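You operate a simulated robot arm through the tools that you are given. There is no shell and no other tool.

You are at the controls of a simulated two-armed robot. One attempt, no reset.

## Task
Swing the arm out to 90, clamp it and lay the light meter on its tray.
Fine: the meter lies along the arm, square to the tray.

Only the result counts: the job must be done as asked and must still hold three seconds after the hand-in. Knocking over, shifting, dropping, spilling or breaking anything else fails it.

## Robot
Two 7-joint arms with fingered hands on one trunk that stands fixed in place. Base frame: the origin is at the foot of the trunk, x ahead of it, y to its left, z up. Lengths are in mm, angles in rad, forces in N, time in s.
The left shoulder is at [57, 158, 1270], the right one opposite. With the tool pointing down near the work surface each hand reaches from about 400 to 840 mm from the base axis, measured 20 degrees to its own side. Payload 4 kg a hand.
The tool frame of a hand sits at the grasp point between the pads (the TCP): z along the fingers, y along the line on which they close. The tips reach 30 mm beyond it. The gripper opens to 104 mm; its body begins 35 mm behind the TCP. The gripper is a hand of 4 fingers: y runs from the thumb to the fingers, the wrist lies at [-15, -104, -178] in the tool frame, and closing takes about 1.5 s.
Orientation is that of the tool frame in the base frame, as a unit quaternion [w, x, y, z]. With the fingers straight down and the wrist toward the robot, the tool's x, y and z point along [0, 1, 0], [1, 0, 0] and [0, 0, -1] of the base frame.

## Interface
- The arms move only by the tool move_arm. It takes "left_steps", "right_steps" or both (then of equal length, played together; a hand with none holds still); each is a list of rows, each a list of 6 numbers: the shift along the tool's x, y, z in units of 200 mm (1.0 is 200 mm), then the turn, a rotation vector about the tool's x, y, z in units of 180 degrees (1.0 is 180 degrees). In form: [[x, y, z, wx, wy, wz], ...]. A call has 1 to 20 rows; each row is the pose to reach, as a shift and turn from the pose commanded when the call began, along the tool's axes at that moment. "left_grip" and "right_grip" are, for a hand that has rows, the opening, from 0 (shut) to 1 (fully open), set as the call begins (left out, the last holds). A call with a number of a shift or a turn outside -1 to 1 is refused whole. A row lasts 0.2 s, in which the tool goes at most 50 mm and 0.15 rad; a call with a longer step from one row to the next is refused whole, and so is a gripper value outside its range. Where a pose cannot be reached the arm comes as near as it can. A force on the tool above 80 N (or 10 N above the force at the start of the call, whichever is more), or a blocked arm, ends the call early, and 0.2 s more pass. The fingers move at their own pace (about 45 mm/s each) and stop on an object; they squeeze with about 22 N. The grip force told is the motor's: it shows also when the fingers shut on nothing. Time passes only in rows, and 0.2 s behind the last, so rows that repeat a pose let the fingers close. The reply holds the time, the measured pose of the TCP, the force on the tool along the base axes, the opening and the grip force, in the units named above and with some noise, with the torque about the TCP (base axes, N m) and any sound that the robot's microphone picked up, and new pictures: "pictures" is both (left out), scene, wrist or none (wrist: the cameras of the hands that moved).
- Cameras (640 x 400 px; columns grow to the right, rows downward): "scene" is now at [141.6, 39.8, 1494.9]; the picture's right is [0.35, -0.94, -0.00], its down [-0.05, -0.02, -1.00] and it looks along [0.93, 0.35, -0.06] (base axes); focal length 214 px, centre (320, 200). "left" rides on the left gripper at [-61, -92, -130] in its tool frame; the picture's right is [-0.81, -0.28, 0.52], its down [0.53, -0.71, 0.46] and it looks along [0.24, 0.64, 0.72] (tool axes); focal length 275 px, centre (320, 200). "right" rides on the right gripper at [61, -92, -130] in its tool frame; the picture's right is [-0.81, 0.28, -0.52], its down [-0.53, -0.71, 0.46] and it looks along [-0.24, 0.64, 0.72] (tool axes); focal length 275 px, centre (320, 200). There is no depth. A picture from a camera that has moved, and an enlarged one, comes with that camera's place and axes in the base frame and with its lens. The place of the scene camera against the robot may be out by one fixed shift of up to 18 mm in any direction.
- slide_trunk(by): moves the trunk up (or, below 0, down) by that many mm; the arms and the scene camera ride with it, the base frame stays. It gives what a move gives, with no picture.
- hand_shape(shape, hand): the hand has 4 fingers and takes this shape, open, in about a second: jaw (thumb against the fingers, like two jaws); tri (thumb and two fingers); tip (a fingertip pinch); poke (one finger out to press); point (the index stretched); flat (the hand flat); cup (the hand cupped); fist (a fist). The gripper value then closes the fingers along that shape, each until it touches; the sizes above hold for jaw. It gives what a move gives, with no picture.
- turn_head(pan, tilt): turns the head with the scene camera to pan (to the left, within 1.396 rad either way) and tilt (down, from -0.506 to 1.204), counted from straight ahead of the robot. It gives what a move gives, and a new picture of the scene camera.
- close_up(camera, box): a new picture of the part [left, top, right, bottom] of that camera's present view, enlarged. It takes no simulated time.
- job_done(): hands the job in; it is judged then, once.

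Nothing tells you positions but the pictures and the camera data. Unless the task says otherwise, let go and move clear before handing in.

The tools are called after "Emit:" by a JSON object that holds its "op" and its "data". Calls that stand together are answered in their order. move_arm: Moves the arms, as the interface text tells. Its arguments: {"type":"object","properties":{"left_steps":{"type":"array","items":{"type":"array","items":{"type":"number"}}},"left_grip":{"type":"number"},"right_steps":{"type":"array","items":{"type":"array","items":{"type":"number"}}},"right_grip":{"type":"number"},"pictures":{"type":"string","enum":["both","scene","wrist","none"]}},"required":[]} The other tools are called the same way: slide_trunk (by) moves the trunk up or down; hand_shape (shape, hand) gives the hand a shape; turn_head (pan, tilt) turns the head that bears the scene camera; close_up (camera, box) takes an enlarged picture of a part of a camera's view; job_done () hands the job in.

At the start:

```text
time_s: 0.0
left_position: [404.2, 392.9, 1550.6]
left_orientation: [-0.001, 0.707, 0.707, 0.001]
left_wrist_force: [-0.2, -0.5, 0.3]
left_ft_torque: [0.03, 0.01, 0.02]
left_finger_gap: 103.6
left_grasp_force: 0.1
left_shape: jaw
right_position: [452.5, -15.5, 1552.1]
right_orientation: [0.0, 0.708, 0.706, 0.001]
right_wrist_force: [-0.2, -0.7, 0.6]
right_ft_torque: [-0.02, 0.0, -0.02]
right_finger_gap: 104.1
right_grasp_force: 0.1
right_shape: jaw
trunk travel left (down, up): [-475.0, 32.0]
head pan, tilt (commanded): [0.36, 0.044]
```

scene: 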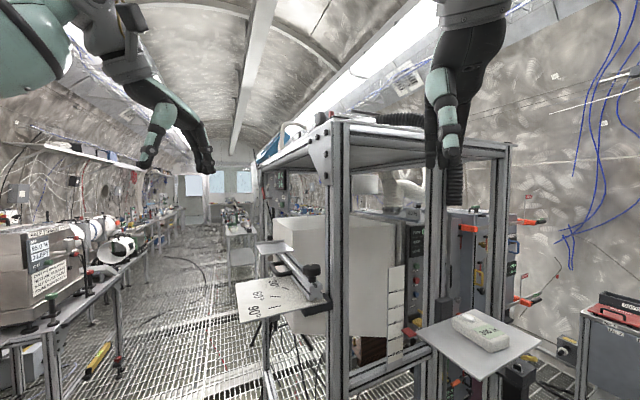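
right: 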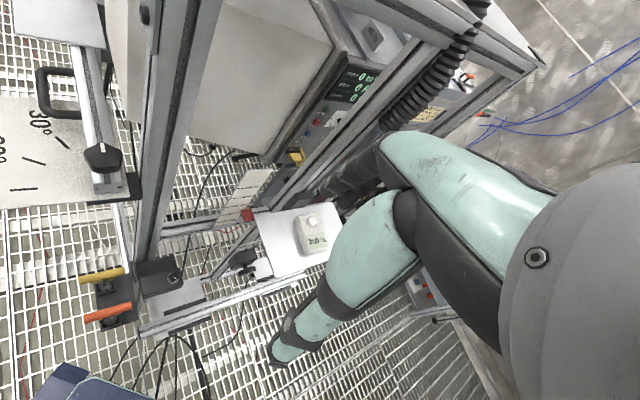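
left: 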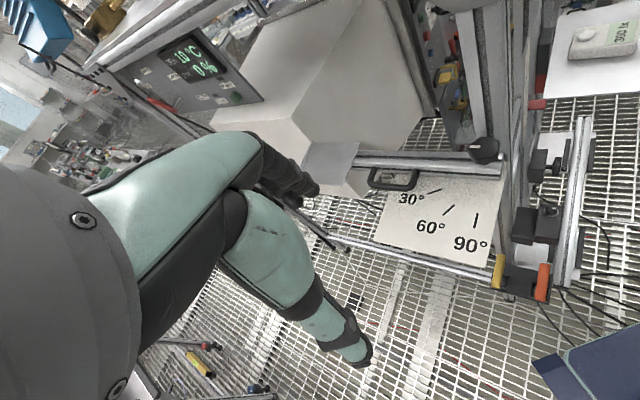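

I see a swing arm on a frame ahead with an angle scale (30/60/90), a knob at its pivot, a handle and a tray at the far end; the light meter lies on a white shelf to the right. I will look closer before moving.

Emit:
{"op": "close_up", "data": {"camera": "scene", "box": [220, 220, 380, 340]}}

Emit:
{"op": "close_up", "data": {"camera": "left", "box": [280, 100, 560, 300]}}

Emit:
{"op": "close_up", "data": {"camera": "scene", "box": [400, 280, 560, 400]}}

Emit:
{"op": "close_up", "data": {"camera": "right", "box": [0, 0, 200, 220]}}

Emit:
{"op": "close_up", "data": {"camera": "right", "box": [200, 160, 400, 300]}}

```text
3.33 times, centred on (300, 280) of scene
camera zoom: at [141.6, 39.8, 1494.9], right [0.35, -0.94, 0.0], down [-0.05, -0.02, -1.0], along [0.93, 0.35, -0.06], focal length 715 px, centre (387, -67)
```

zoom: 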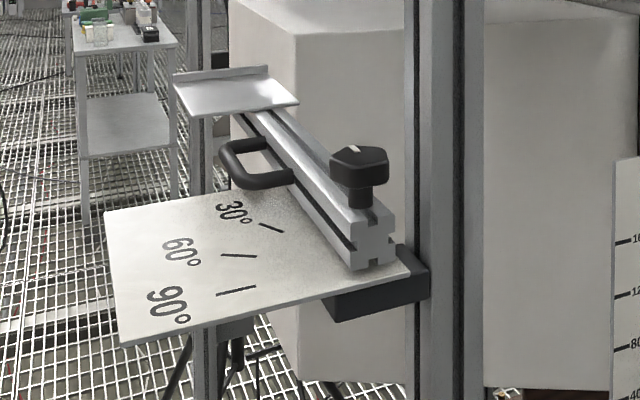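

```text
2.00 times, centred on (420, 200) of left
camera zoom: at [313.9, 331.7, 1682.9], right [-0.27, -0.81, -0.52], down [-0.71, 0.53, -0.46], along [0.64, 0.24, -0.72], focal length 551 px, centre (120, 200)
```

zoom: 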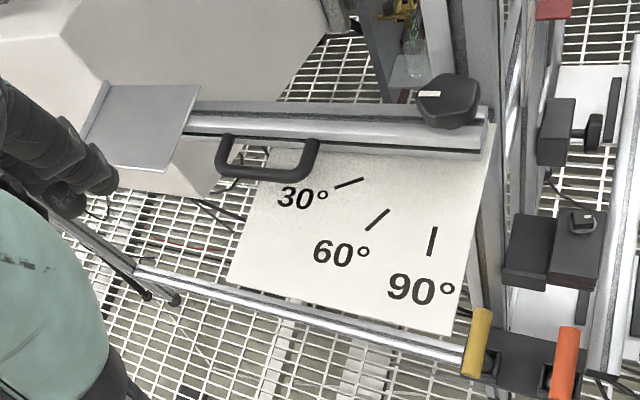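

```text
3.33 times, centred on (480, 340) of scene
camera zoom: at [141.6, 39.8, 1494.9], right [0.35, -0.94, 0.0], down [-0.05, -0.02, -1.0], along [0.93, 0.35, -0.06], focal length 715 px, centre (-213, -267)
```

zoom: 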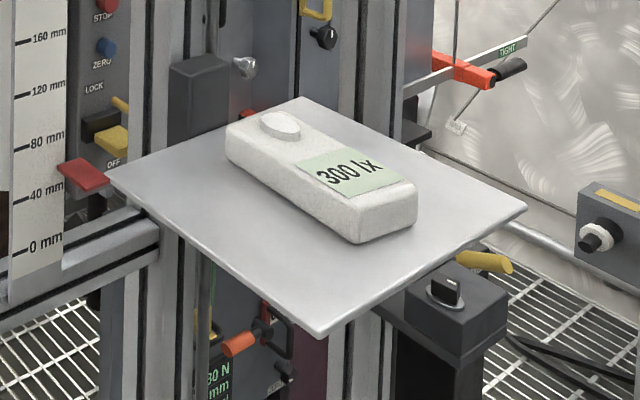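

```text
1.82 times, centred on (100, 110) of right
camera zoom: at [360.3, 44.1, 1683.2], right [0.27, -0.81, 0.52], down [-0.71, -0.53, -0.46], along [0.64, -0.24, -0.72], focal length 500 px, centre (720, 364)
```

zoom: 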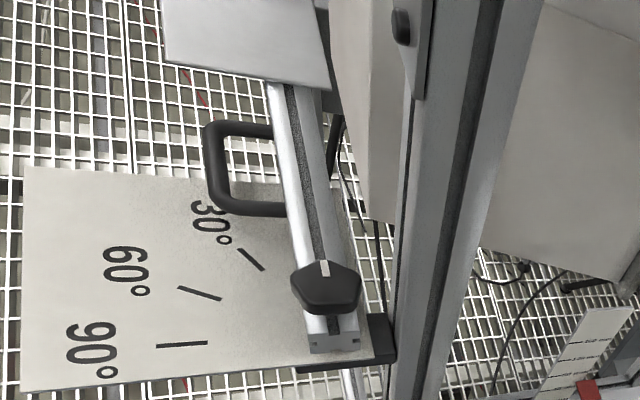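

```text
2.86 times, centred on (300, 230) of right
camera zoom: at [360.3, 44.1, 1683.2], right [0.27, -0.81, 0.52], down [-0.71, -0.53, -0.46], along [0.64, -0.24, -0.72], focal length 786 px, centre (377, 114)
```

zoom: 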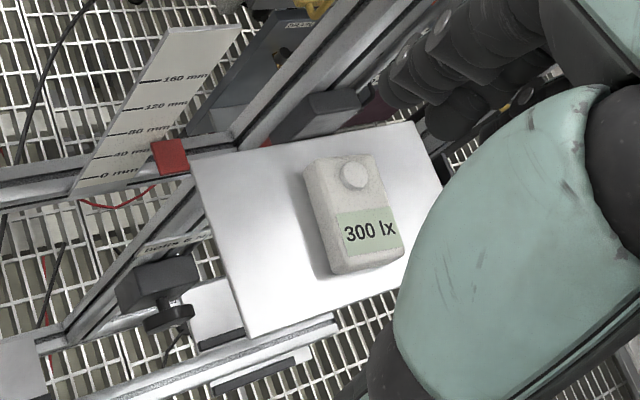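

The pivot knob triangulates to about (542, 205, 1332), with the arm pointing about 47° from x and the handle near (597, 332, 1293). The meter is near (705, -130, 1195). I'll tilt the head down for a better view of the work.

Emit:
{"op": "turn_head", "data": {"pan": 0.3, "tilt": 0.5}}

```text
time_s: 0.9
left_position: [385.2, 394.7, 1557.4]
left_orientation: [0.005, 0.706, 0.708, 0.005]
left_wrist_force: [0.3, 0.6, 0.2]
left_ft_torque: [-0.04, -0.02, -0.03]
left_finger_gap: 104.0
left_grasp_force: 0.0
left_shape: jaw
right_position: [432.1, -16.3, 1557.4]
right_orientation: [0.005, 0.708, 0.706, 0.006]
right_wrist_force: [-0.1, 0.7, 0.2]
right_ft_torque: [0.04, 0.0, 0.02]
right_finger_gap: 104.0
right_grasp_force: 0.0
right_shape: jaw
trunk travel left (down, up): [-475.0, 32.0]
head pan, tilt (commanded): [0.3, 0.499]
camera scene: at [141.6, 34.7, 1452.8], right [0.3, -0.96, 0.0], down [-0.47, -0.14, -0.87], along [0.83, 0.26, -0.49], focal length 214 px, centre (320, 200)
```

scene: 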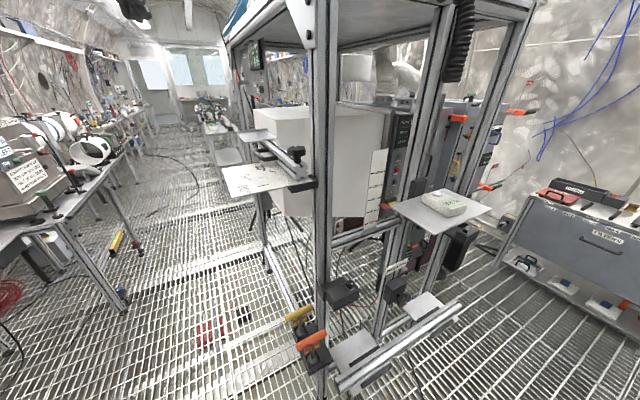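

The whole frame is visible; I'll zoom in on the arm and on the meter shelf from this view.

Emit:
{"op": "close_up", "data": {"camera": "scene", "box": [200, 100, 360, 200]}}

Emit:
{"op": "close_up", "data": {"camera": "scene", "box": [370, 160, 530, 260]}}

Emit:
{"op": "close_up", "data": {"camera": "left", "box": [280, 80, 600, 280]}}

Emit:
{"op": "close_up", "data": {"camera": "right", "box": [0, 0, 640, 400]}}

```text
4.00 times, centred on (280, 150) of scene
camera zoom: at [141.6, 34.7, 1452.8], right [0.3, -0.96, 0.0], down [-0.47, -0.14, -0.87], along [0.83, 0.26, -0.49], focal length 858 px, centre (480, 400)
```

zoom: 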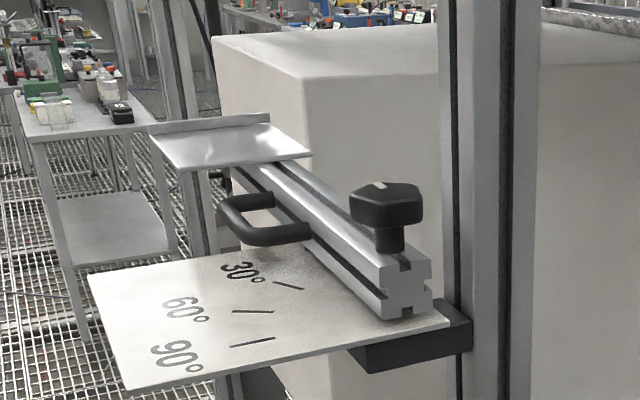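

```text
4.00 times, centred on (450, 210) of scene
camera zoom: at [141.6, 34.7, 1452.8], right [0.3, -0.96, 0.0], down [-0.47, -0.14, -0.87], along [0.83, 0.26, -0.49], focal length 858 px, centre (-200, 160)
```

zoom: 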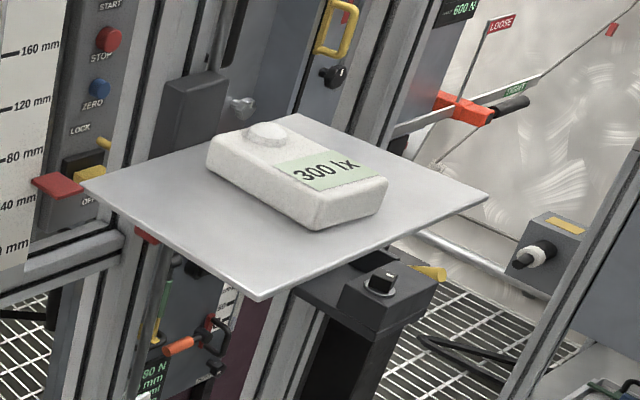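

```text
2.00 times, centred on (440, 180) of left
camera zoom: at [292.0, 331.8, 1687.0], right [-0.27, -0.81, -0.52], down [-0.71, 0.53, -0.46], along [0.65, 0.24, -0.72], focal length 551 px, centre (80, 240)
```

zoom: 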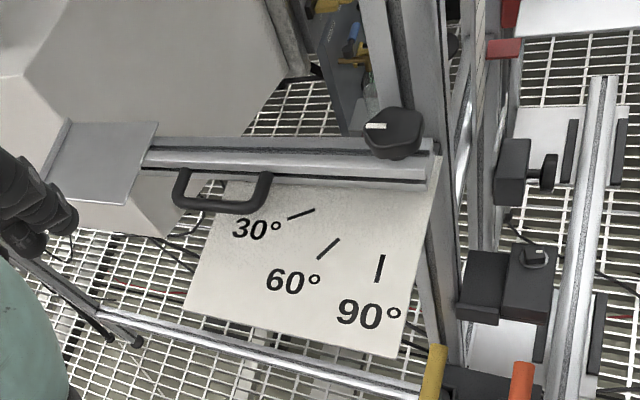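

```text
1.00 times, centred on (320, 200) of right (not enlarged: the box is as wide or as high as the picture)
camera zoom: at [338.3, 44.4, 1688.0], right [0.27, -0.81, 0.52], down [-0.71, -0.53, -0.46], along [0.65, -0.24, -0.72], focal length 275 px, centre (320, 200)
```

zoom: 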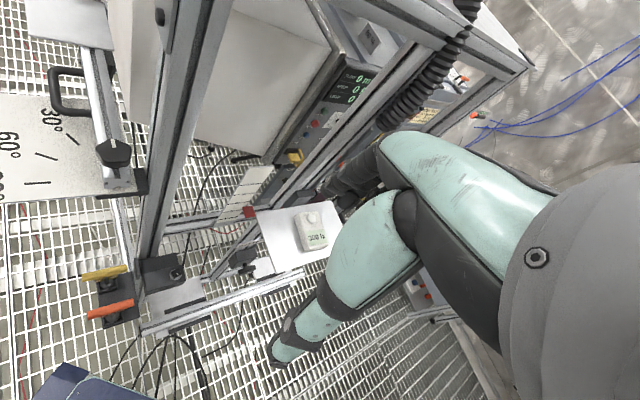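

The left hand is free of obstacles, so I'll turn it so its closing line is square to the swing arm. Then I'll bring it over the outer side of the handle, still high, to look down on the rail.

Emit:
{"op": "move_arm", "data": {"left_steps": [[-0.03, 0.146, 0.04, 0, 0, 0.04], [-0.06, 0.29, 0.09, 0, 0, 0.08], [-0.09, 0.437, 0.14, 0, 0, 0.12], [-0.12, 0.583, 0.19, 0, 0, 0.16], [-0.15, 0.73, 0.24, 0, 0, 0.2], [-0.175, 0.875, 0.285, 0, 0, 0.239]], "pictures": "both"}}

```text
time_s: 2.3
left_position: [566.3, 358.0, 1502.6]
left_orientation: [0.001, 0.918, 0.397, 0.004]
left_wrist_force: [-0.6, 0.3, 0.5]
left_ft_torque: [-0.02, 0.02, 0.01]
left_finger_gap: 103.9
left_grasp_force: 0.1
left_shape: jaw
right_position: [437.0, -18.1, 1556.6]
right_orientation: [0.003, 0.708, 0.707, 0.004]
right_wrist_force: [-0.2, 0.2, 0.3]
right_ft_torque: [0.02, 0.0, -0.01]
right_finger_gap: 103.8
right_grasp_force: 0.1
right_shape: jaw
trunk travel left (down, up): [-475.0, 32.0]
head pan, tilt (commanded): [0.3, 0.499]
camera scene: at [145.4, 33.7, 1452.4], right [0.3, -0.96, -0.01], down [-0.47, -0.14, -0.87], along [0.83, 0.26, -0.49], focal length 214 px, centre (320, 200)
camera left: at [456.4, 374.9, 1632.4], right [-0.75, -0.4, -0.53], down [-0.15, 0.88, -0.46], along [0.64, -0.26, -0.72], focal length 275 px, centre (320, 200)
```

scene: 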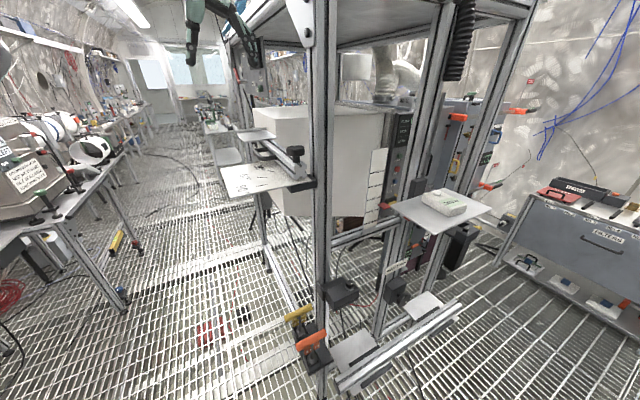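
left: 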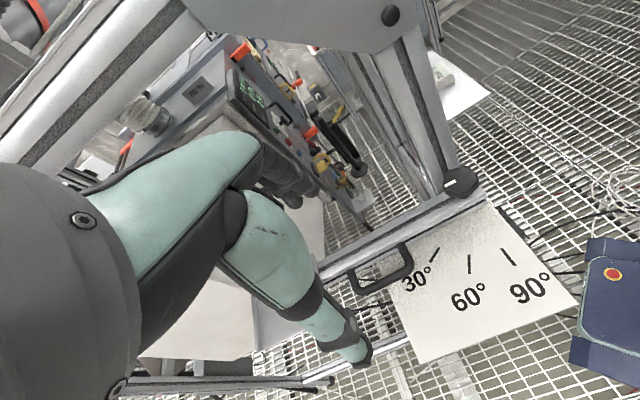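

Good view of rail, knob and scale. I'll zoom to measure the mark directions.

Emit:
{"op": "close_up", "data": {"camera": "left", "box": [320, 140, 600, 340]}}

Emit:
{"op": "close_up", "data": {"camera": "left", "box": [240, 160, 480, 310]}}

Emit:
{"op": "close_up", "data": {"camera": "right", "box": [0, 0, 200, 220]}}

```text
2.00 times, centred on (460, 240) of left
camera zoom: at [456.4, 374.9, 1632.4], right [-0.75, -0.4, -0.53], down [-0.15, 0.88, -0.46], along [0.64, -0.26, -0.72], focal length 551 px, centre (40, 120)
```

zoom: 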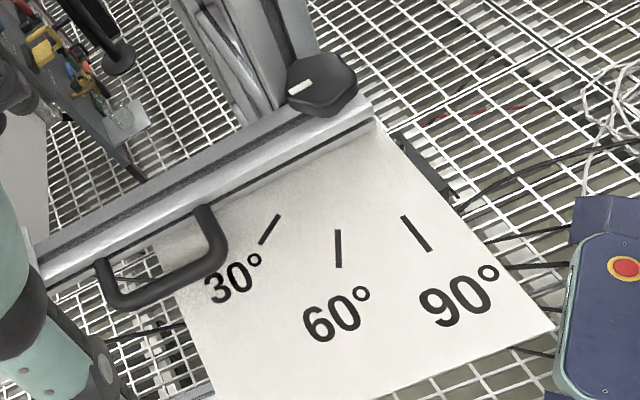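

```text
2.67 times, centred on (360, 235) of left
camera zoom: at [456.4, 374.9, 1632.4], right [-0.75, -0.4, -0.53], down [-0.15, 0.88, -0.46], along [0.64, -0.26, -0.72], focal length 734 px, centre (213, 107)
```

zoom: 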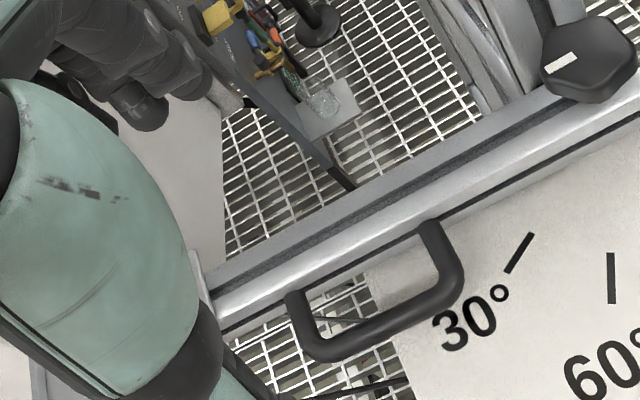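

```text
1.82 times, centred on (100, 110) of right
camera zoom: at [342.7, 43.1, 1687.1], right [0.27, -0.81, 0.52], down [-0.71, -0.53, -0.46], along [0.65, -0.24, -0.72], focal length 500 px, centre (720, 364)
```

zoom: 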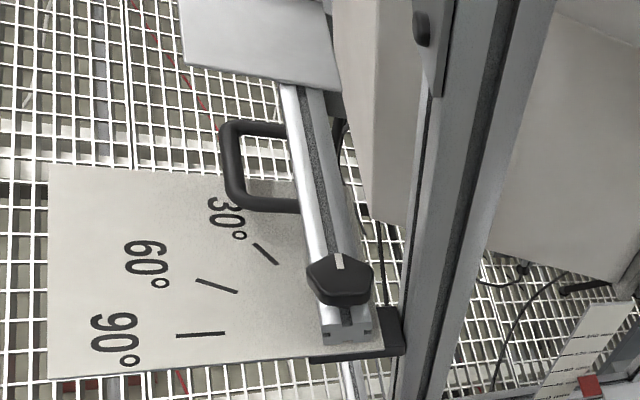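

The marks fit a pivot at about (542, 208), 0° at about 44.5° and 90° at about 134.5° in the base frame. I'll move the open left hand above the rail and handle at z≈1375, to straddle both.

Emit:
{"op": "move_arm", "data": {"left_steps": [[0, 0.12, 0.05, 0, 0, 0.013], [0, 0.24, 0.15, 0, 0, 0.013], [0, 0.356, 0.3, 0, 0, 0.013], [0, 0.356, 0.47, 0, 0, 0.013], [0, 0.356, 0.637, 0, 0, 0.013], [0, 0.356, 0.637, 0, 0, 0.013]], "pictures": "both"}}

```text
time_s: 3.7
left_position: [617.9, 307.7, 1372.7]
left_orientation: [0.003, 0.925, 0.38, 0.005]
left_wrist_force: [0.3, 0.0, 0.6]
left_ft_torque: [0.0, 0.02, 0.0]
left_finger_gap: 104.1
left_grasp_force: 0.1
left_shape: jaw
right_position: [435.0, -17.9, 1556.1]
right_orientation: [0.005, 0.708, 0.706, 0.005]
right_wrist_force: [-0.1, 0.0, 0.3]
right_ft_torque: [0.02, 0.04, 0.0]
right_finger_gap: 103.8
right_grasp_force: 0.0
right_shape: jaw
trunk travel left (down, up): [-475.0, 32.0]
head pan, tilt (commanded): [0.3, 0.499]
camera scene: at [143.9, 33.9, 1452.6], right [0.3, -0.96, 0.0], down [-0.47, -0.14, -0.87], along [0.83, 0.26, -0.49], focal length 214 px, centre (320, 200)
camera left: at [508.1, 330.6, 1503.0], right [-0.76, -0.37, -0.53], down [-0.12, 0.88, -0.46], along [0.64, -0.29, -0.72], focal length 275 px, centre (320, 200)
```

scene: 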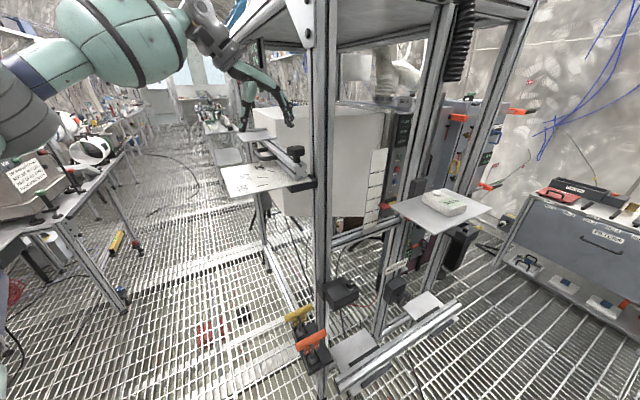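
left: 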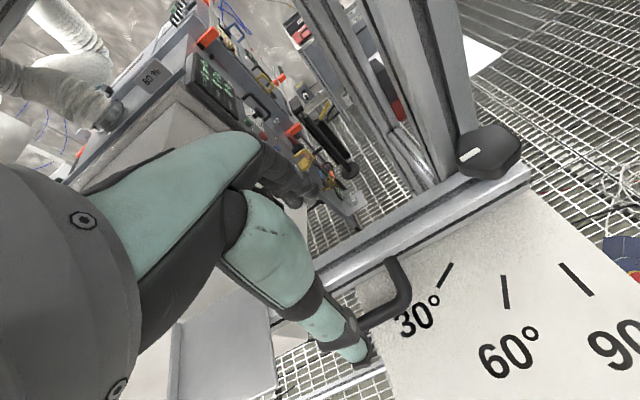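

Emit:
{"op": "close_up", "data": {"camera": "left", "box": [220, 120, 540, 320]}}

Emit:
{"op": "close_up", "data": {"camera": "scene", "box": [210, 60, 350, 160]}}

Emit:
{"op": "close_up", "data": {"camera": "right", "box": [0, 0, 240, 220]}}

```text
2.00 times, centred on (380, 220) of left
camera zoom: at [508.1, 330.6, 1503.0], right [-0.76, -0.37, -0.53], down [-0.12, 0.88, -0.46], along [0.64, -0.29, -0.72], focal length 551 px, centre (200, 160)
```

zoom: 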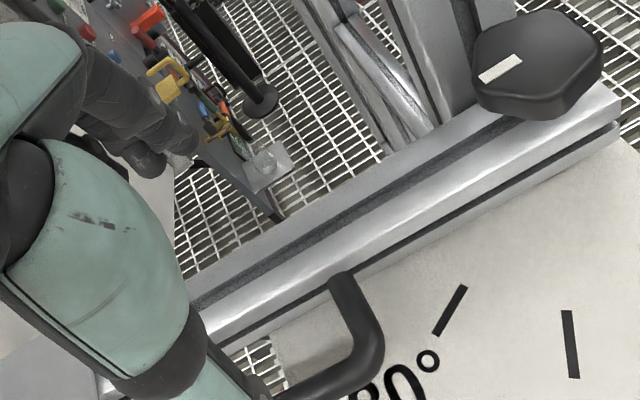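

```text
4.00 times, centred on (280, 110) of scene
camera zoom: at [143.9, 33.9, 1452.6], right [0.3, -0.96, 0.0], down [-0.47, -0.14, -0.87], along [0.83, 0.26, -0.49], focal length 858 px, centre (480, 560)
```

zoom: 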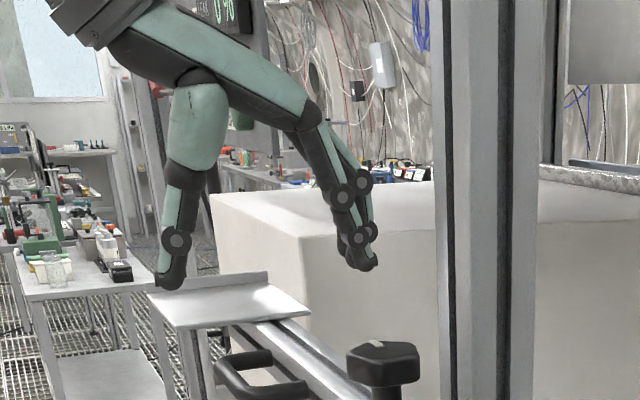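

```text
1.82 times, centred on (120, 110) of right
camera zoom: at [341.0, 43.4, 1687.5], right [0.27, -0.81, 0.52], down [-0.71, -0.53, -0.46], along [0.65, -0.24, -0.72], focal length 500 px, centre (684, 364)
```

zoom: 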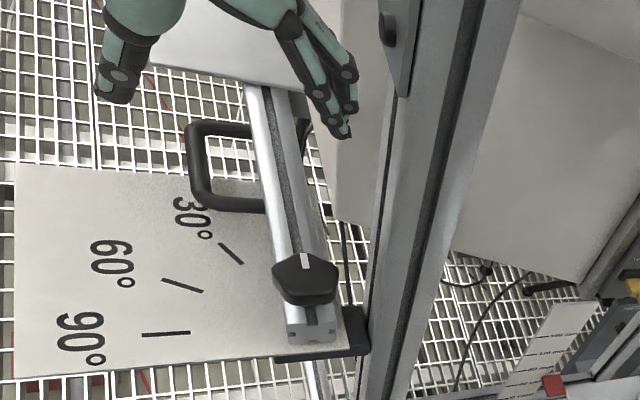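

The thumb is outside the handle and the fingers inside the rail, as planned. I'll go down 40 mm and look again.

Emit:
{"op": "move_arm", "data": {"left_steps": [[0, 0, 0.07, 0, 0, 0], [0, 0, 0.14, 0, 0, 0], [0, 0, 0.2, 0, 0, 0], [0, 0, 0.2, 0, 0, 0]], "pictures": "wrist"}}

Emit:
{"op": "close_up", "data": {"camera": "scene", "box": [210, 90, 350, 190]}}

Emit:
{"op": "close_up", "data": {"camera": "right", "box": [0, 0, 240, 220]}}

```text
time_s: 4.7
left_position: [617.7, 308.3, 1334.0]
left_orientation: [0.002, 0.925, 0.38, 0.005]
left_wrist_force: [0.4, -0.3, -0.3]
left_ft_torque: [0.02, 0.01, 0.01]
left_finger_gap: 103.9
left_grasp_force: 0.0
left_shape: jaw
right_position: [435.9, -15.2, 1558.1]
right_orientation: [0.005, 0.708, 0.707, 0.004]
right_wrist_force: [-0.1, 0.0, -0.2]
right_ft_torque: [0.02, -0.01, -0.04]
right_finger_gap: 103.8
right_grasp_force: 0.1
right_shape: jaw
trunk travel left (down, up): [-475.0, 32.0]
head pan, tilt (commanded): [0.3, 0.499]
camera left: at [508.3, 331.4, 1464.5], right [-0.76, -0.37, -0.53], down [-0.12, 0.88, -0.46], along [0.64, -0.29, -0.72], focal length 275 px, centre (320, 200)
```

left: 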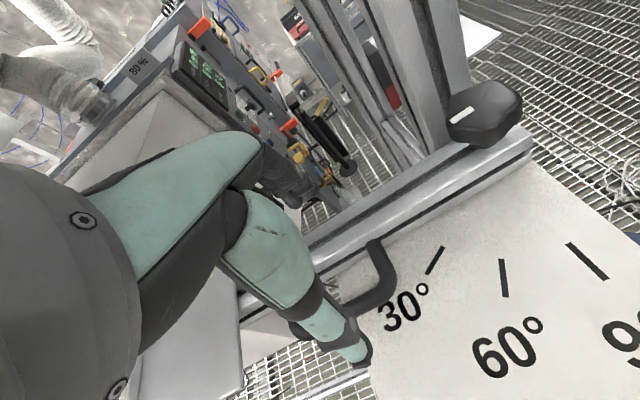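

```text
4.00 times, centred on (280, 140) of scene
camera zoom: at [143.0, 34.8, 1452.7], right [0.3, -0.96, 0.0], down [-0.47, -0.14, -0.87], along [0.83, 0.26, -0.49], focal length 858 px, centre (480, 440)
```

zoom: 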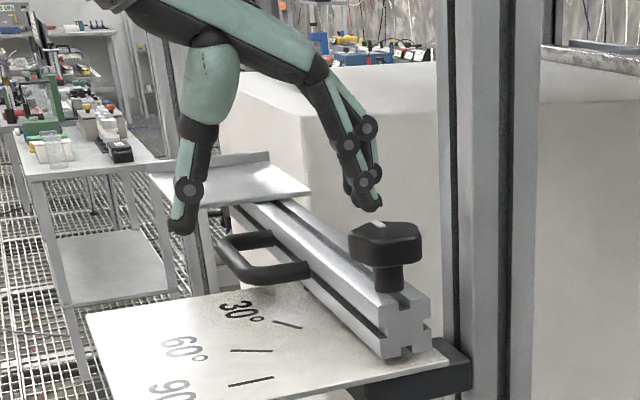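

```text
1.82 times, centred on (120, 110) of right
camera zoom: at [339.8, 44.4, 1687.8], right [0.27, -0.81, 0.52], down [-0.71, -0.53, -0.46], along [0.65, -0.24, -0.72], focal length 500 px, centre (684, 364)
```

zoom: 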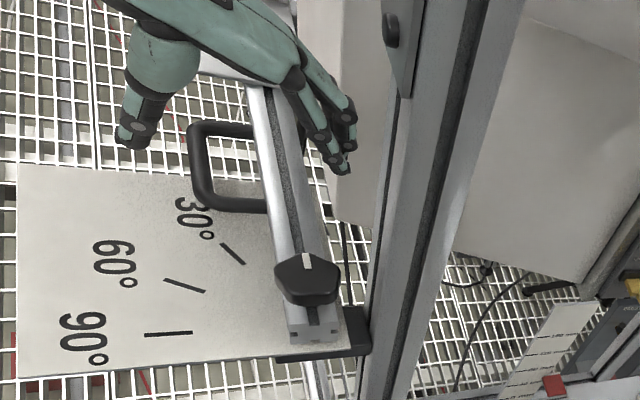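

Clear on both sides. I'll go down another 28 mm so the fingers straddle the rail and handle.

Emit:
{"op": "move_arm", "data": {"left_steps": [[0, 0, 0.05, 0, 0, 0], [0, 0, 0.1, 0, 0, 0], [0, 0, 0.14, 0, 0, 0], [0, 0, 0.14, 0, 0, 0]], "pictures": "wrist"}}

Emit:
{"op": "close_up", "data": {"camera": "scene", "box": [210, 90, 350, 190]}}

Emit:
{"op": "close_up", "data": {"camera": "right", "box": [0, 0, 240, 220]}}

```text
time_s: 5.7
left_position: [617.9, 309.1, 1306.4]
left_orientation: [0.003, 0.925, 0.379, 0.005]
left_wrist_force: [-0.5, -0.1, 0.8]
left_ft_torque: [0.05, -0.01, 0.02]
left_finger_gap: 103.5
left_grasp_force: 0.0
left_shape: jaw
right_position: [434.7, -18.4, 1557.6]
right_orientation: [0.004, 0.708, 0.706, 0.004]
right_wrist_force: [1.2, -0.1, 0.1]
right_ft_torque: [-0.02, 0.0, 0.01]
right_finger_gap: 103.9
right_grasp_force: 0.1
right_shape: jaw
trunk travel left (down, up): [-475.0, 32.0]
head pan, tilt (commanded): [0.3, 0.499]
camera left: at [508.9, 331.9, 1436.4], right [-0.76, -0.37, -0.53], down [-0.12, 0.88, -0.46], along [0.64, -0.29, -0.72], focal length 275 px, centre (320, 200)
```

left: 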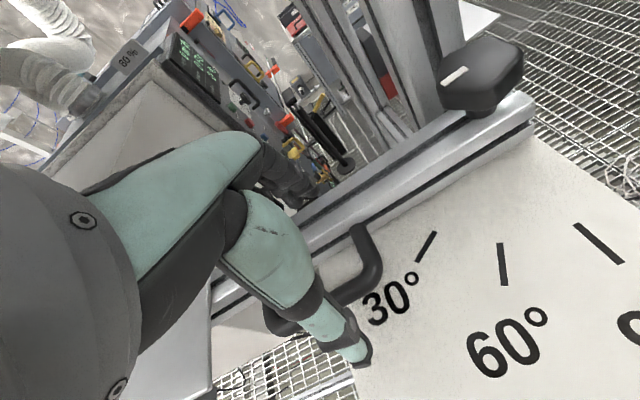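

```text
4.00 times, centred on (280, 140) of scene
camera zoom: at [143.2, 34.6, 1452.6], right [0.3, -0.96, 0.0], down [-0.47, -0.14, -0.87], along [0.83, 0.26, -0.49], focal length 858 px, centre (480, 440)
```

zoom: 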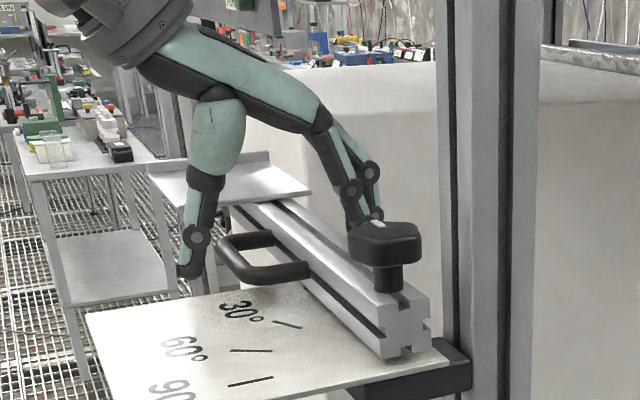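

```text
1.82 times, centred on (120, 110) of right
camera zoom: at [340.1, 44.2, 1687.7], right [0.27, -0.81, 0.52], down [-0.71, -0.53, -0.46], along [0.65, -0.24, -0.72], focal length 500 px, centre (684, 364)
```

zoom: 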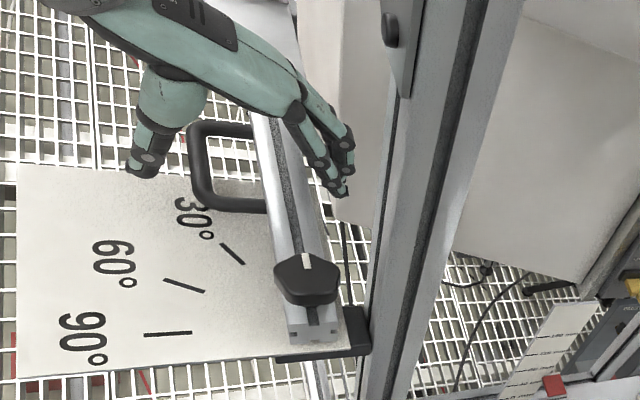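

The rail and handle are between thumb and fingers. I'll narrow the opening a little and try a swing of 15° first to see whether the arm is free.

Emit:
{"op": "move_arm", "data": {"left_steps": [[0, 0, 0, 0, 0, 0], [0, 0, 0, 0, 0, 0], [-0.0172, -0.081, 0, 0, 0, -0.04167], [-0.0449, -0.1591, 0, 0, 0, -0.0833], [-0.0449, -0.1591, 0, 0, 0, -0.0833]], "left_grip": 0.85, "pictures": "wrist"}}

Emit:
{"op": "close_up", "data": {"camera": "scene", "box": [210, 90, 350, 190]}}

Emit:
{"op": "close_up", "data": {"camera": "right", "box": [0, 0, 240, 220]}}

```text
time_s: 6.9
left_position: [596.2, 316.8, 1305.4]
left_orientation: [0.0, 0.868, 0.496, 0.005]
left_wrist_force: [24.2, -31.8, -9.1]
left_ft_torque: [-0.18, 0.32, -1.27]
left_finger_gap: 93.1
left_grasp_force: 0.1
left_shape: jaw
right_position: [442.3, -23.0, 1556.6]
right_orientation: [0.001, 0.707, 0.707, 0.003]
right_wrist_force: [-0.4, 0.3, -1.1]
right_ft_torque: [-0.06, -0.02, 0.02]
right_finger_gap: 103.9
right_grasp_force: 0.1
right_shape: jaw
trunk travel left (down, up): [-475.0, 32.0]
head pan, tilt (commanded): [0.3, 0.499]
camera left: at [484.7, 311.1, 1435.7], right [-0.64, -0.56, -0.52], down [-0.34, 0.82, -0.46], along [0.69, -0.12, -0.72], focal length 275 px, centre (320, 200)
```

left: 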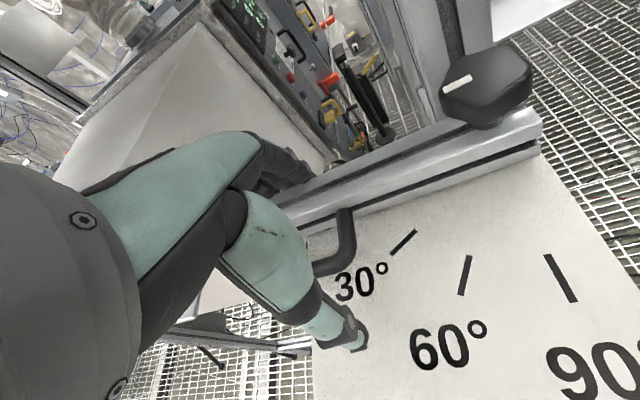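

```text
4.00 times, centred on (280, 140) of scene
camera zoom: at [150.7, 28.5, 1451.9], right [0.3, -0.96, -0.01], down [-0.47, -0.14, -0.87], along [0.83, 0.26, -0.49], focal length 858 px, centre (480, 440)
```

zoom: 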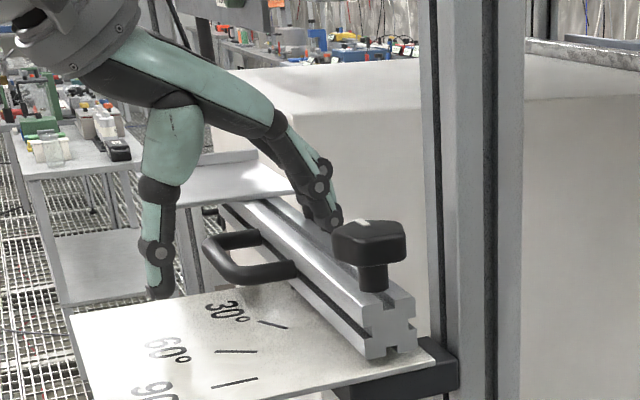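

```text
1.82 times, centred on (120, 110) of right
camera zoom: at [347.8, 37.0, 1686.1], right [0.27, -0.81, 0.52], down [-0.71, -0.53, -0.46], along [0.65, -0.24, -0.72], focal length 500 px, centre (684, 364)
```

zoom: 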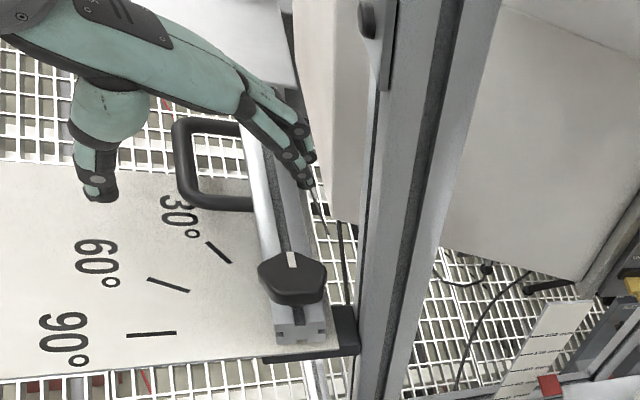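

The arm resists 40 N at the handle without moving, so it looks clamped already, and the knob must be loosened first. I'll back the hand off to where it was, open it and lift clear.

Emit:
{"op": "move_arm", "data": {"left_steps": [[0.002, 0.0826, 0, 0, 0, 0.04167], [0.0022, 0.1652, 0, 0, 0, 0.0833], [0.0022, 0.1652, 0, 0, 0, 0.0833], [0.0022, 0.1652, -0.1, 0, 0, 0.0833], [0.0022, 0.1652, -0.25, 0, 0, 0.0833], [0.0022, 0.1652, -0.45, 0, 0, 0.0833]], "left_grip": 1.0, "pictures": "both"}}

Emit:
{"op": "close_up", "data": {"camera": "scene", "box": [240, 120, 340, 200]}}

Emit:
{"op": "close_up", "data": {"camera": "left", "box": [400, 80, 560, 200]}}

Emit:
{"op": "close_up", "data": {"camera": "right", "box": [40, 80, 200, 200]}}

```text
time_s: 8.3
left_position: [616.8, 308.0, 1397.5]
left_orientation: [0.001, 0.925, 0.38, 0.005]
left_wrist_force: [0.8, -1.0, 0.0]
left_ft_torque: [0.03, -0.02, 0.0]
left_finger_gap: 103.7
left_grasp_force: 0.1
left_shape: jaw
right_position: [435.7, -17.1, 1556.9]
right_orientation: [0.003, 0.708, 0.706, 0.005]
right_wrist_force: [0.5, 0.1, -1.1]
right_ft_torque: [-0.01, 0.02, -0.03]
right_finger_gap: 104.0
right_grasp_force: 0.1
right_shape: jaw
trunk travel left (down, up): [-475.0, 32.0]
head pan, tilt (commanded): [0.3, 0.499]
camera scene: at [144.2, 32.8, 1452.6], right [0.3, -0.96, -0.01], down [-0.47, -0.14, -0.87], along [0.83, 0.26, -0.49], focal length 214 px, centre (320, 200)
camera left: at [507.4, 329.9, 1527.7], right [-0.76, -0.37, -0.53], down [-0.12, 0.88, -0.46], along [0.63, -0.29, -0.72], focal length 275 px, centre (320, 200)
```

scene: 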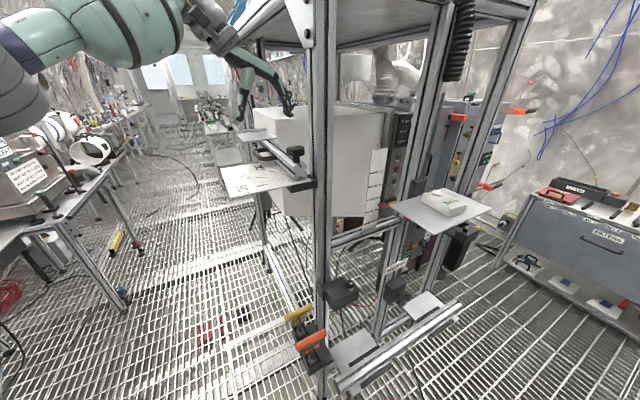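
left: 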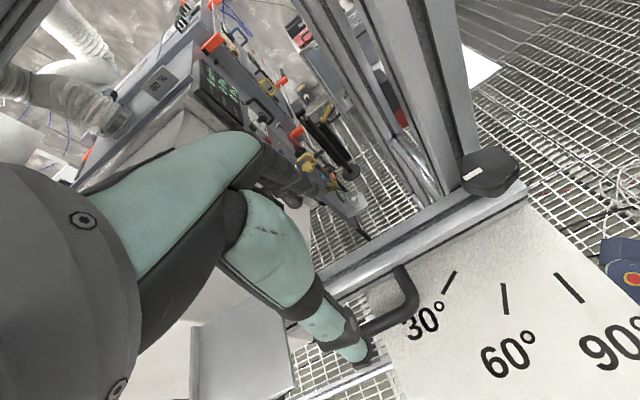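

```text
5.00 times, centred on (290, 160) of scene
camera zoom: at [144.2, 32.8, 1452.6], right [0.3, -0.96, -0.01], down [-0.47, -0.14, -0.87], along [0.83, 0.26, -0.49], focal length 1072 px, centre (470, 400)
```

zoom: 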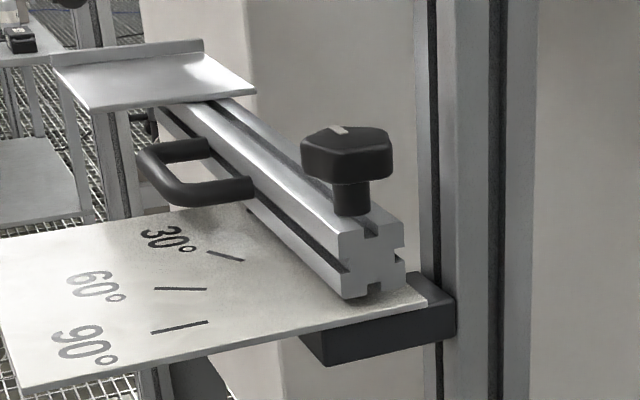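

```text
3.33 times, centred on (480, 140) of left
camera zoom: at [507.4, 329.9, 1527.7], right [-0.76, -0.37, -0.53], down [-0.12, 0.88, -0.46], along [0.63, -0.29, -0.72], focal length 918 px, centre (-213, 400)
```

zoom: 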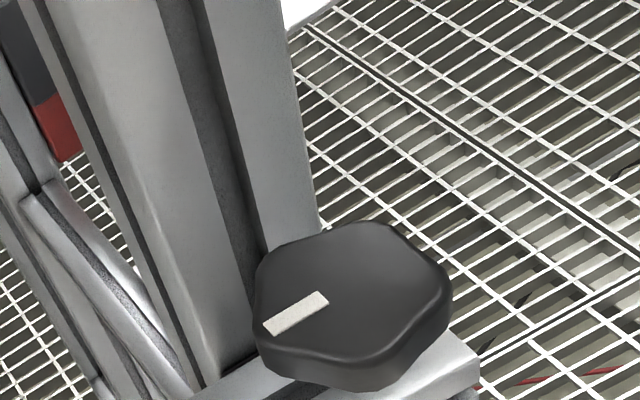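

```text
3.33 times, centred on (120, 140) of right
camera zoom: at [341.5, 42.0, 1687.5], right [0.27, -0.81, 0.52], down [-0.71, -0.53, -0.46], along [0.65, -0.24, -0.72], focal length 918 px, centre (987, 400)
```

zoom: 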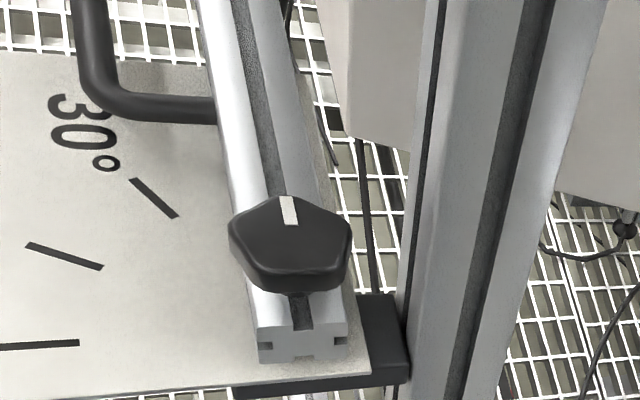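

The knob has a white mark pointing along the arm and must be turned loose. I'll draw the left hand back outward and bring the right hand round in front of the frame, yawed 45° so its fingers straddle the knob clear of the post.

Emit:
{"op": "move_arm", "data": {"left_steps": [[0, 0, -0.15, 0, 0, 0], [0, -0.1, -0.3, 0, 0, 0], [0, -0.3, -0.35, 0, 0, 0], [0, -0.5, -0.35, 0, 0, 0], [0, -0.65, -0.35, 0, 0, 0], [0, -0.75, -0.35, 0, 0, 0]], "right_steps": [[0.1, -0.01, 0.03, 0, 0, -0.042], [0.21, -0.02, 0.06, 0, 0, -0.084], [0.32, -0.03, 0.09, 0, 0, -0.125], [0.43, -0.035, 0.12, 0, 0, -0.167], [0.54, -0.04, 0.15, 0, 0, -0.21], [0.635, -0.045, 0.185, 0, 0, -0.247]], "pictures": "both"}}

```text
time_s: 9.7
left_position: [510.2, 420.8, 1466.5]
left_orientation: [0.003, 0.925, 0.381, 0.005]
left_wrist_force: [-0.6, -0.1, -0.9]
left_ft_torque: [-0.01, 0.01, 0.02]
left_finger_gap: 103.8
left_grasp_force: 0.1
left_shape: jaw
right_position: [424.6, 113.2, 1517.9]
right_orientation: [0.006, 0.387, 0.922, 0.002]
right_wrist_force: [-0.1, -0.1, 0.0]
right_ft_torque: [-0.02, 0.01, -0.01]
right_finger_gap: 104.0
right_grasp_force: 0.2
right_shape: jaw
trunk travel left (down, up): [-475.0, 32.0]
head pan, tilt (commanded): [0.3, 0.499]
camera scene: at [143.2, 36.6, 1452.6], right [0.3, -0.96, 0.0], down [-0.47, -0.14, -0.87], along [0.83, 0.26, -0.49], focal length 214 px, centre (320, 200)
camera right: at [313.2, 92.4, 1648.8], right [0.76, -0.38, 0.53], down [-0.13, -0.88, -0.46], along [0.64, 0.28, -0.72], focal length 275 px, centre (320, 200)
camera left: at [400.6, 442.5, 1596.1], right [-0.76, -0.37, -0.53], down [-0.12, 0.88, -0.46], along [0.64, -0.29, -0.72], focal length 275 px, centre (320, 200)
```

scene: 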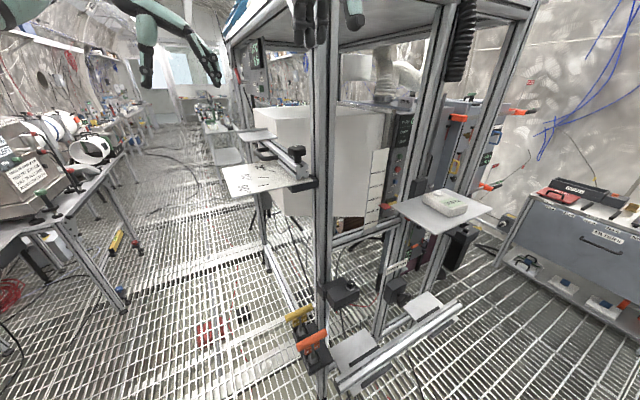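
right: 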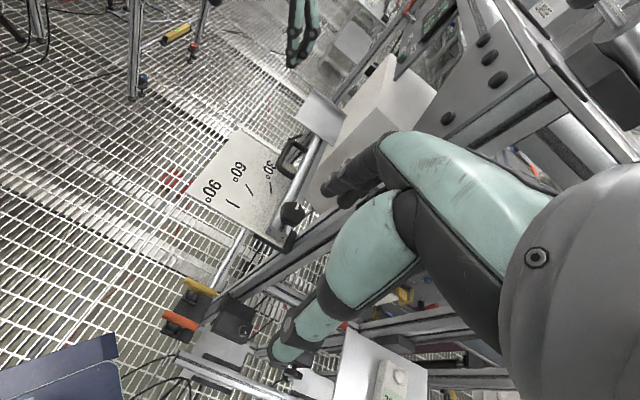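
left: 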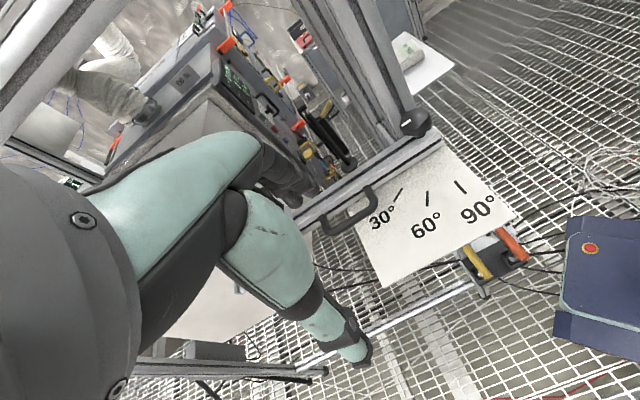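

I'll bring the right hand over the knob at z≈1400, keeping it 20 mm outward from the post for now.

Emit:
{"op": "move_arm", "data": {"right_steps": [[0.03, 0.15, 0.08, 0, 0, 0], [0.03, 0.3, 0.18, 0, 0, 0], [0.03, 0.45, 0.3, 0, 0, 0], [0.03, 0.6, 0.42, 0, 0, 0], [0.03, 0.75, 0.54, 0, 0, 0], [0.03, 0.75, 0.59, 0, 0, 0]], "pictures": "both"}}

Emit:
{"op": "close_up", "data": {"camera": "scene", "box": [230, 80, 370, 190]}}

Emit:
{"op": "close_up", "data": {"camera": "left", "box": [300, 20, 540, 240]}}

```text
time_s: 11.1
left_position: [510.9, 417.5, 1467.7]
left_orientation: [0.002, 0.925, 0.38, 0.006]
left_wrist_force: [0.2, -0.1, 0.3]
left_ft_torque: [0.0, 0.01, -0.03]
left_finger_gap: 103.8
left_grasp_force: 0.0
left_shape: jaw
right_position: [535.6, 219.0, 1403.9]
right_orientation: [0.005, 0.388, 0.922, 0.002]
right_wrist_force: [-0.3, -0.4, 0.2]
right_ft_torque: [0.02, -0.02, 0.01]
right_finger_gap: 103.9
right_grasp_force: 0.0
right_shape: jaw
trunk travel left (down, up): [-475.0, 32.0]
head pan, tilt (commanded): [0.3, 0.499]
camera scene: at [143.2, 33.5, 1452.7], right [0.3, -0.96, 0.0], down [-0.47, -0.14, -0.87], along [0.83, 0.26, -0.49], focal length 214 px, centre (320, 200)
camera right: at [422.4, 198.1, 1533.9], right [0.76, -0.39, 0.53], down [-0.13, -0.88, -0.46], along [0.64, 0.28, -0.72], focal length 275 px, centre (320, 200)
```

scene: 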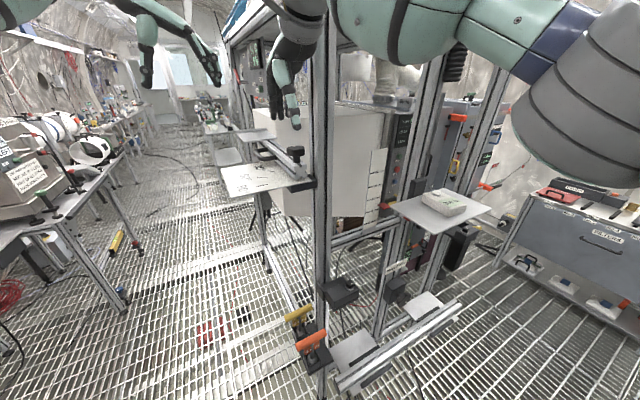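
right: 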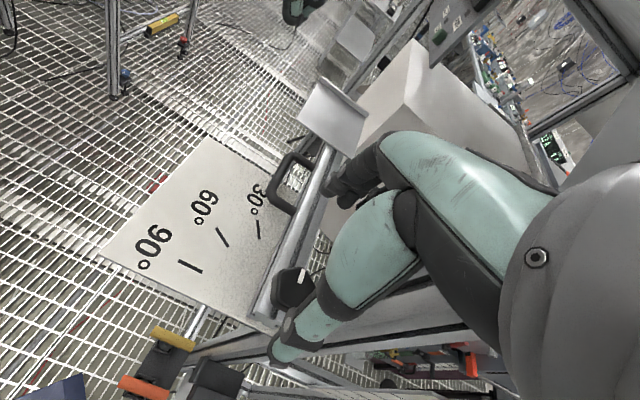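

```text
3.64 times, centred on (300, 135) of scene
camera zoom: at [143.2, 33.5, 1452.7], right [0.3, -0.96, 0.0], down [-0.47, -0.14, -0.87], along [0.83, 0.26, -0.49], focal length 780 px, centre (393, 436)
```

zoom: 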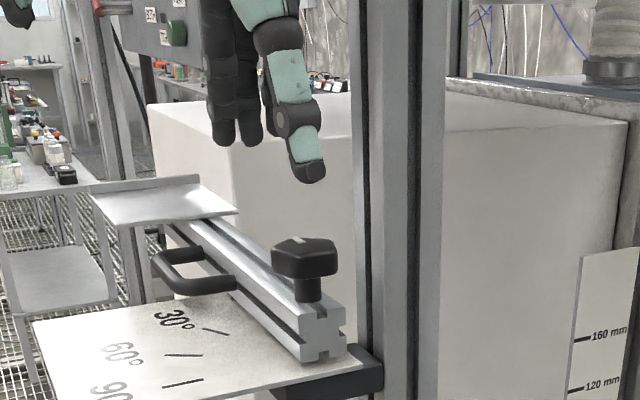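

```text
1.82 times, centred on (420, 130) of left
camera zoom: at [400.9, 438.6, 1597.1], right [-0.76, -0.37, -0.53], down [-0.12, 0.88, -0.46], along [0.64, -0.29, -0.72], focal length 500 px, centre (138, 327)
```

zoom: 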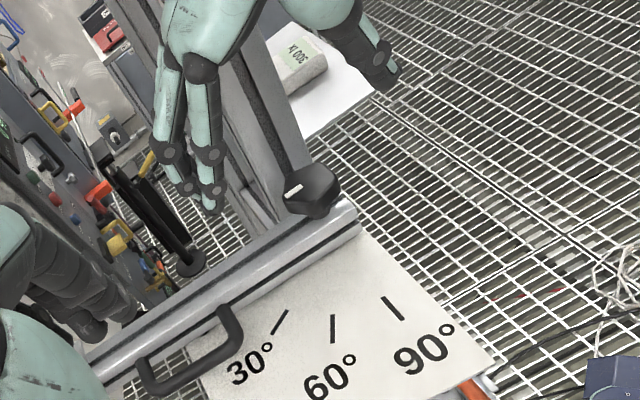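

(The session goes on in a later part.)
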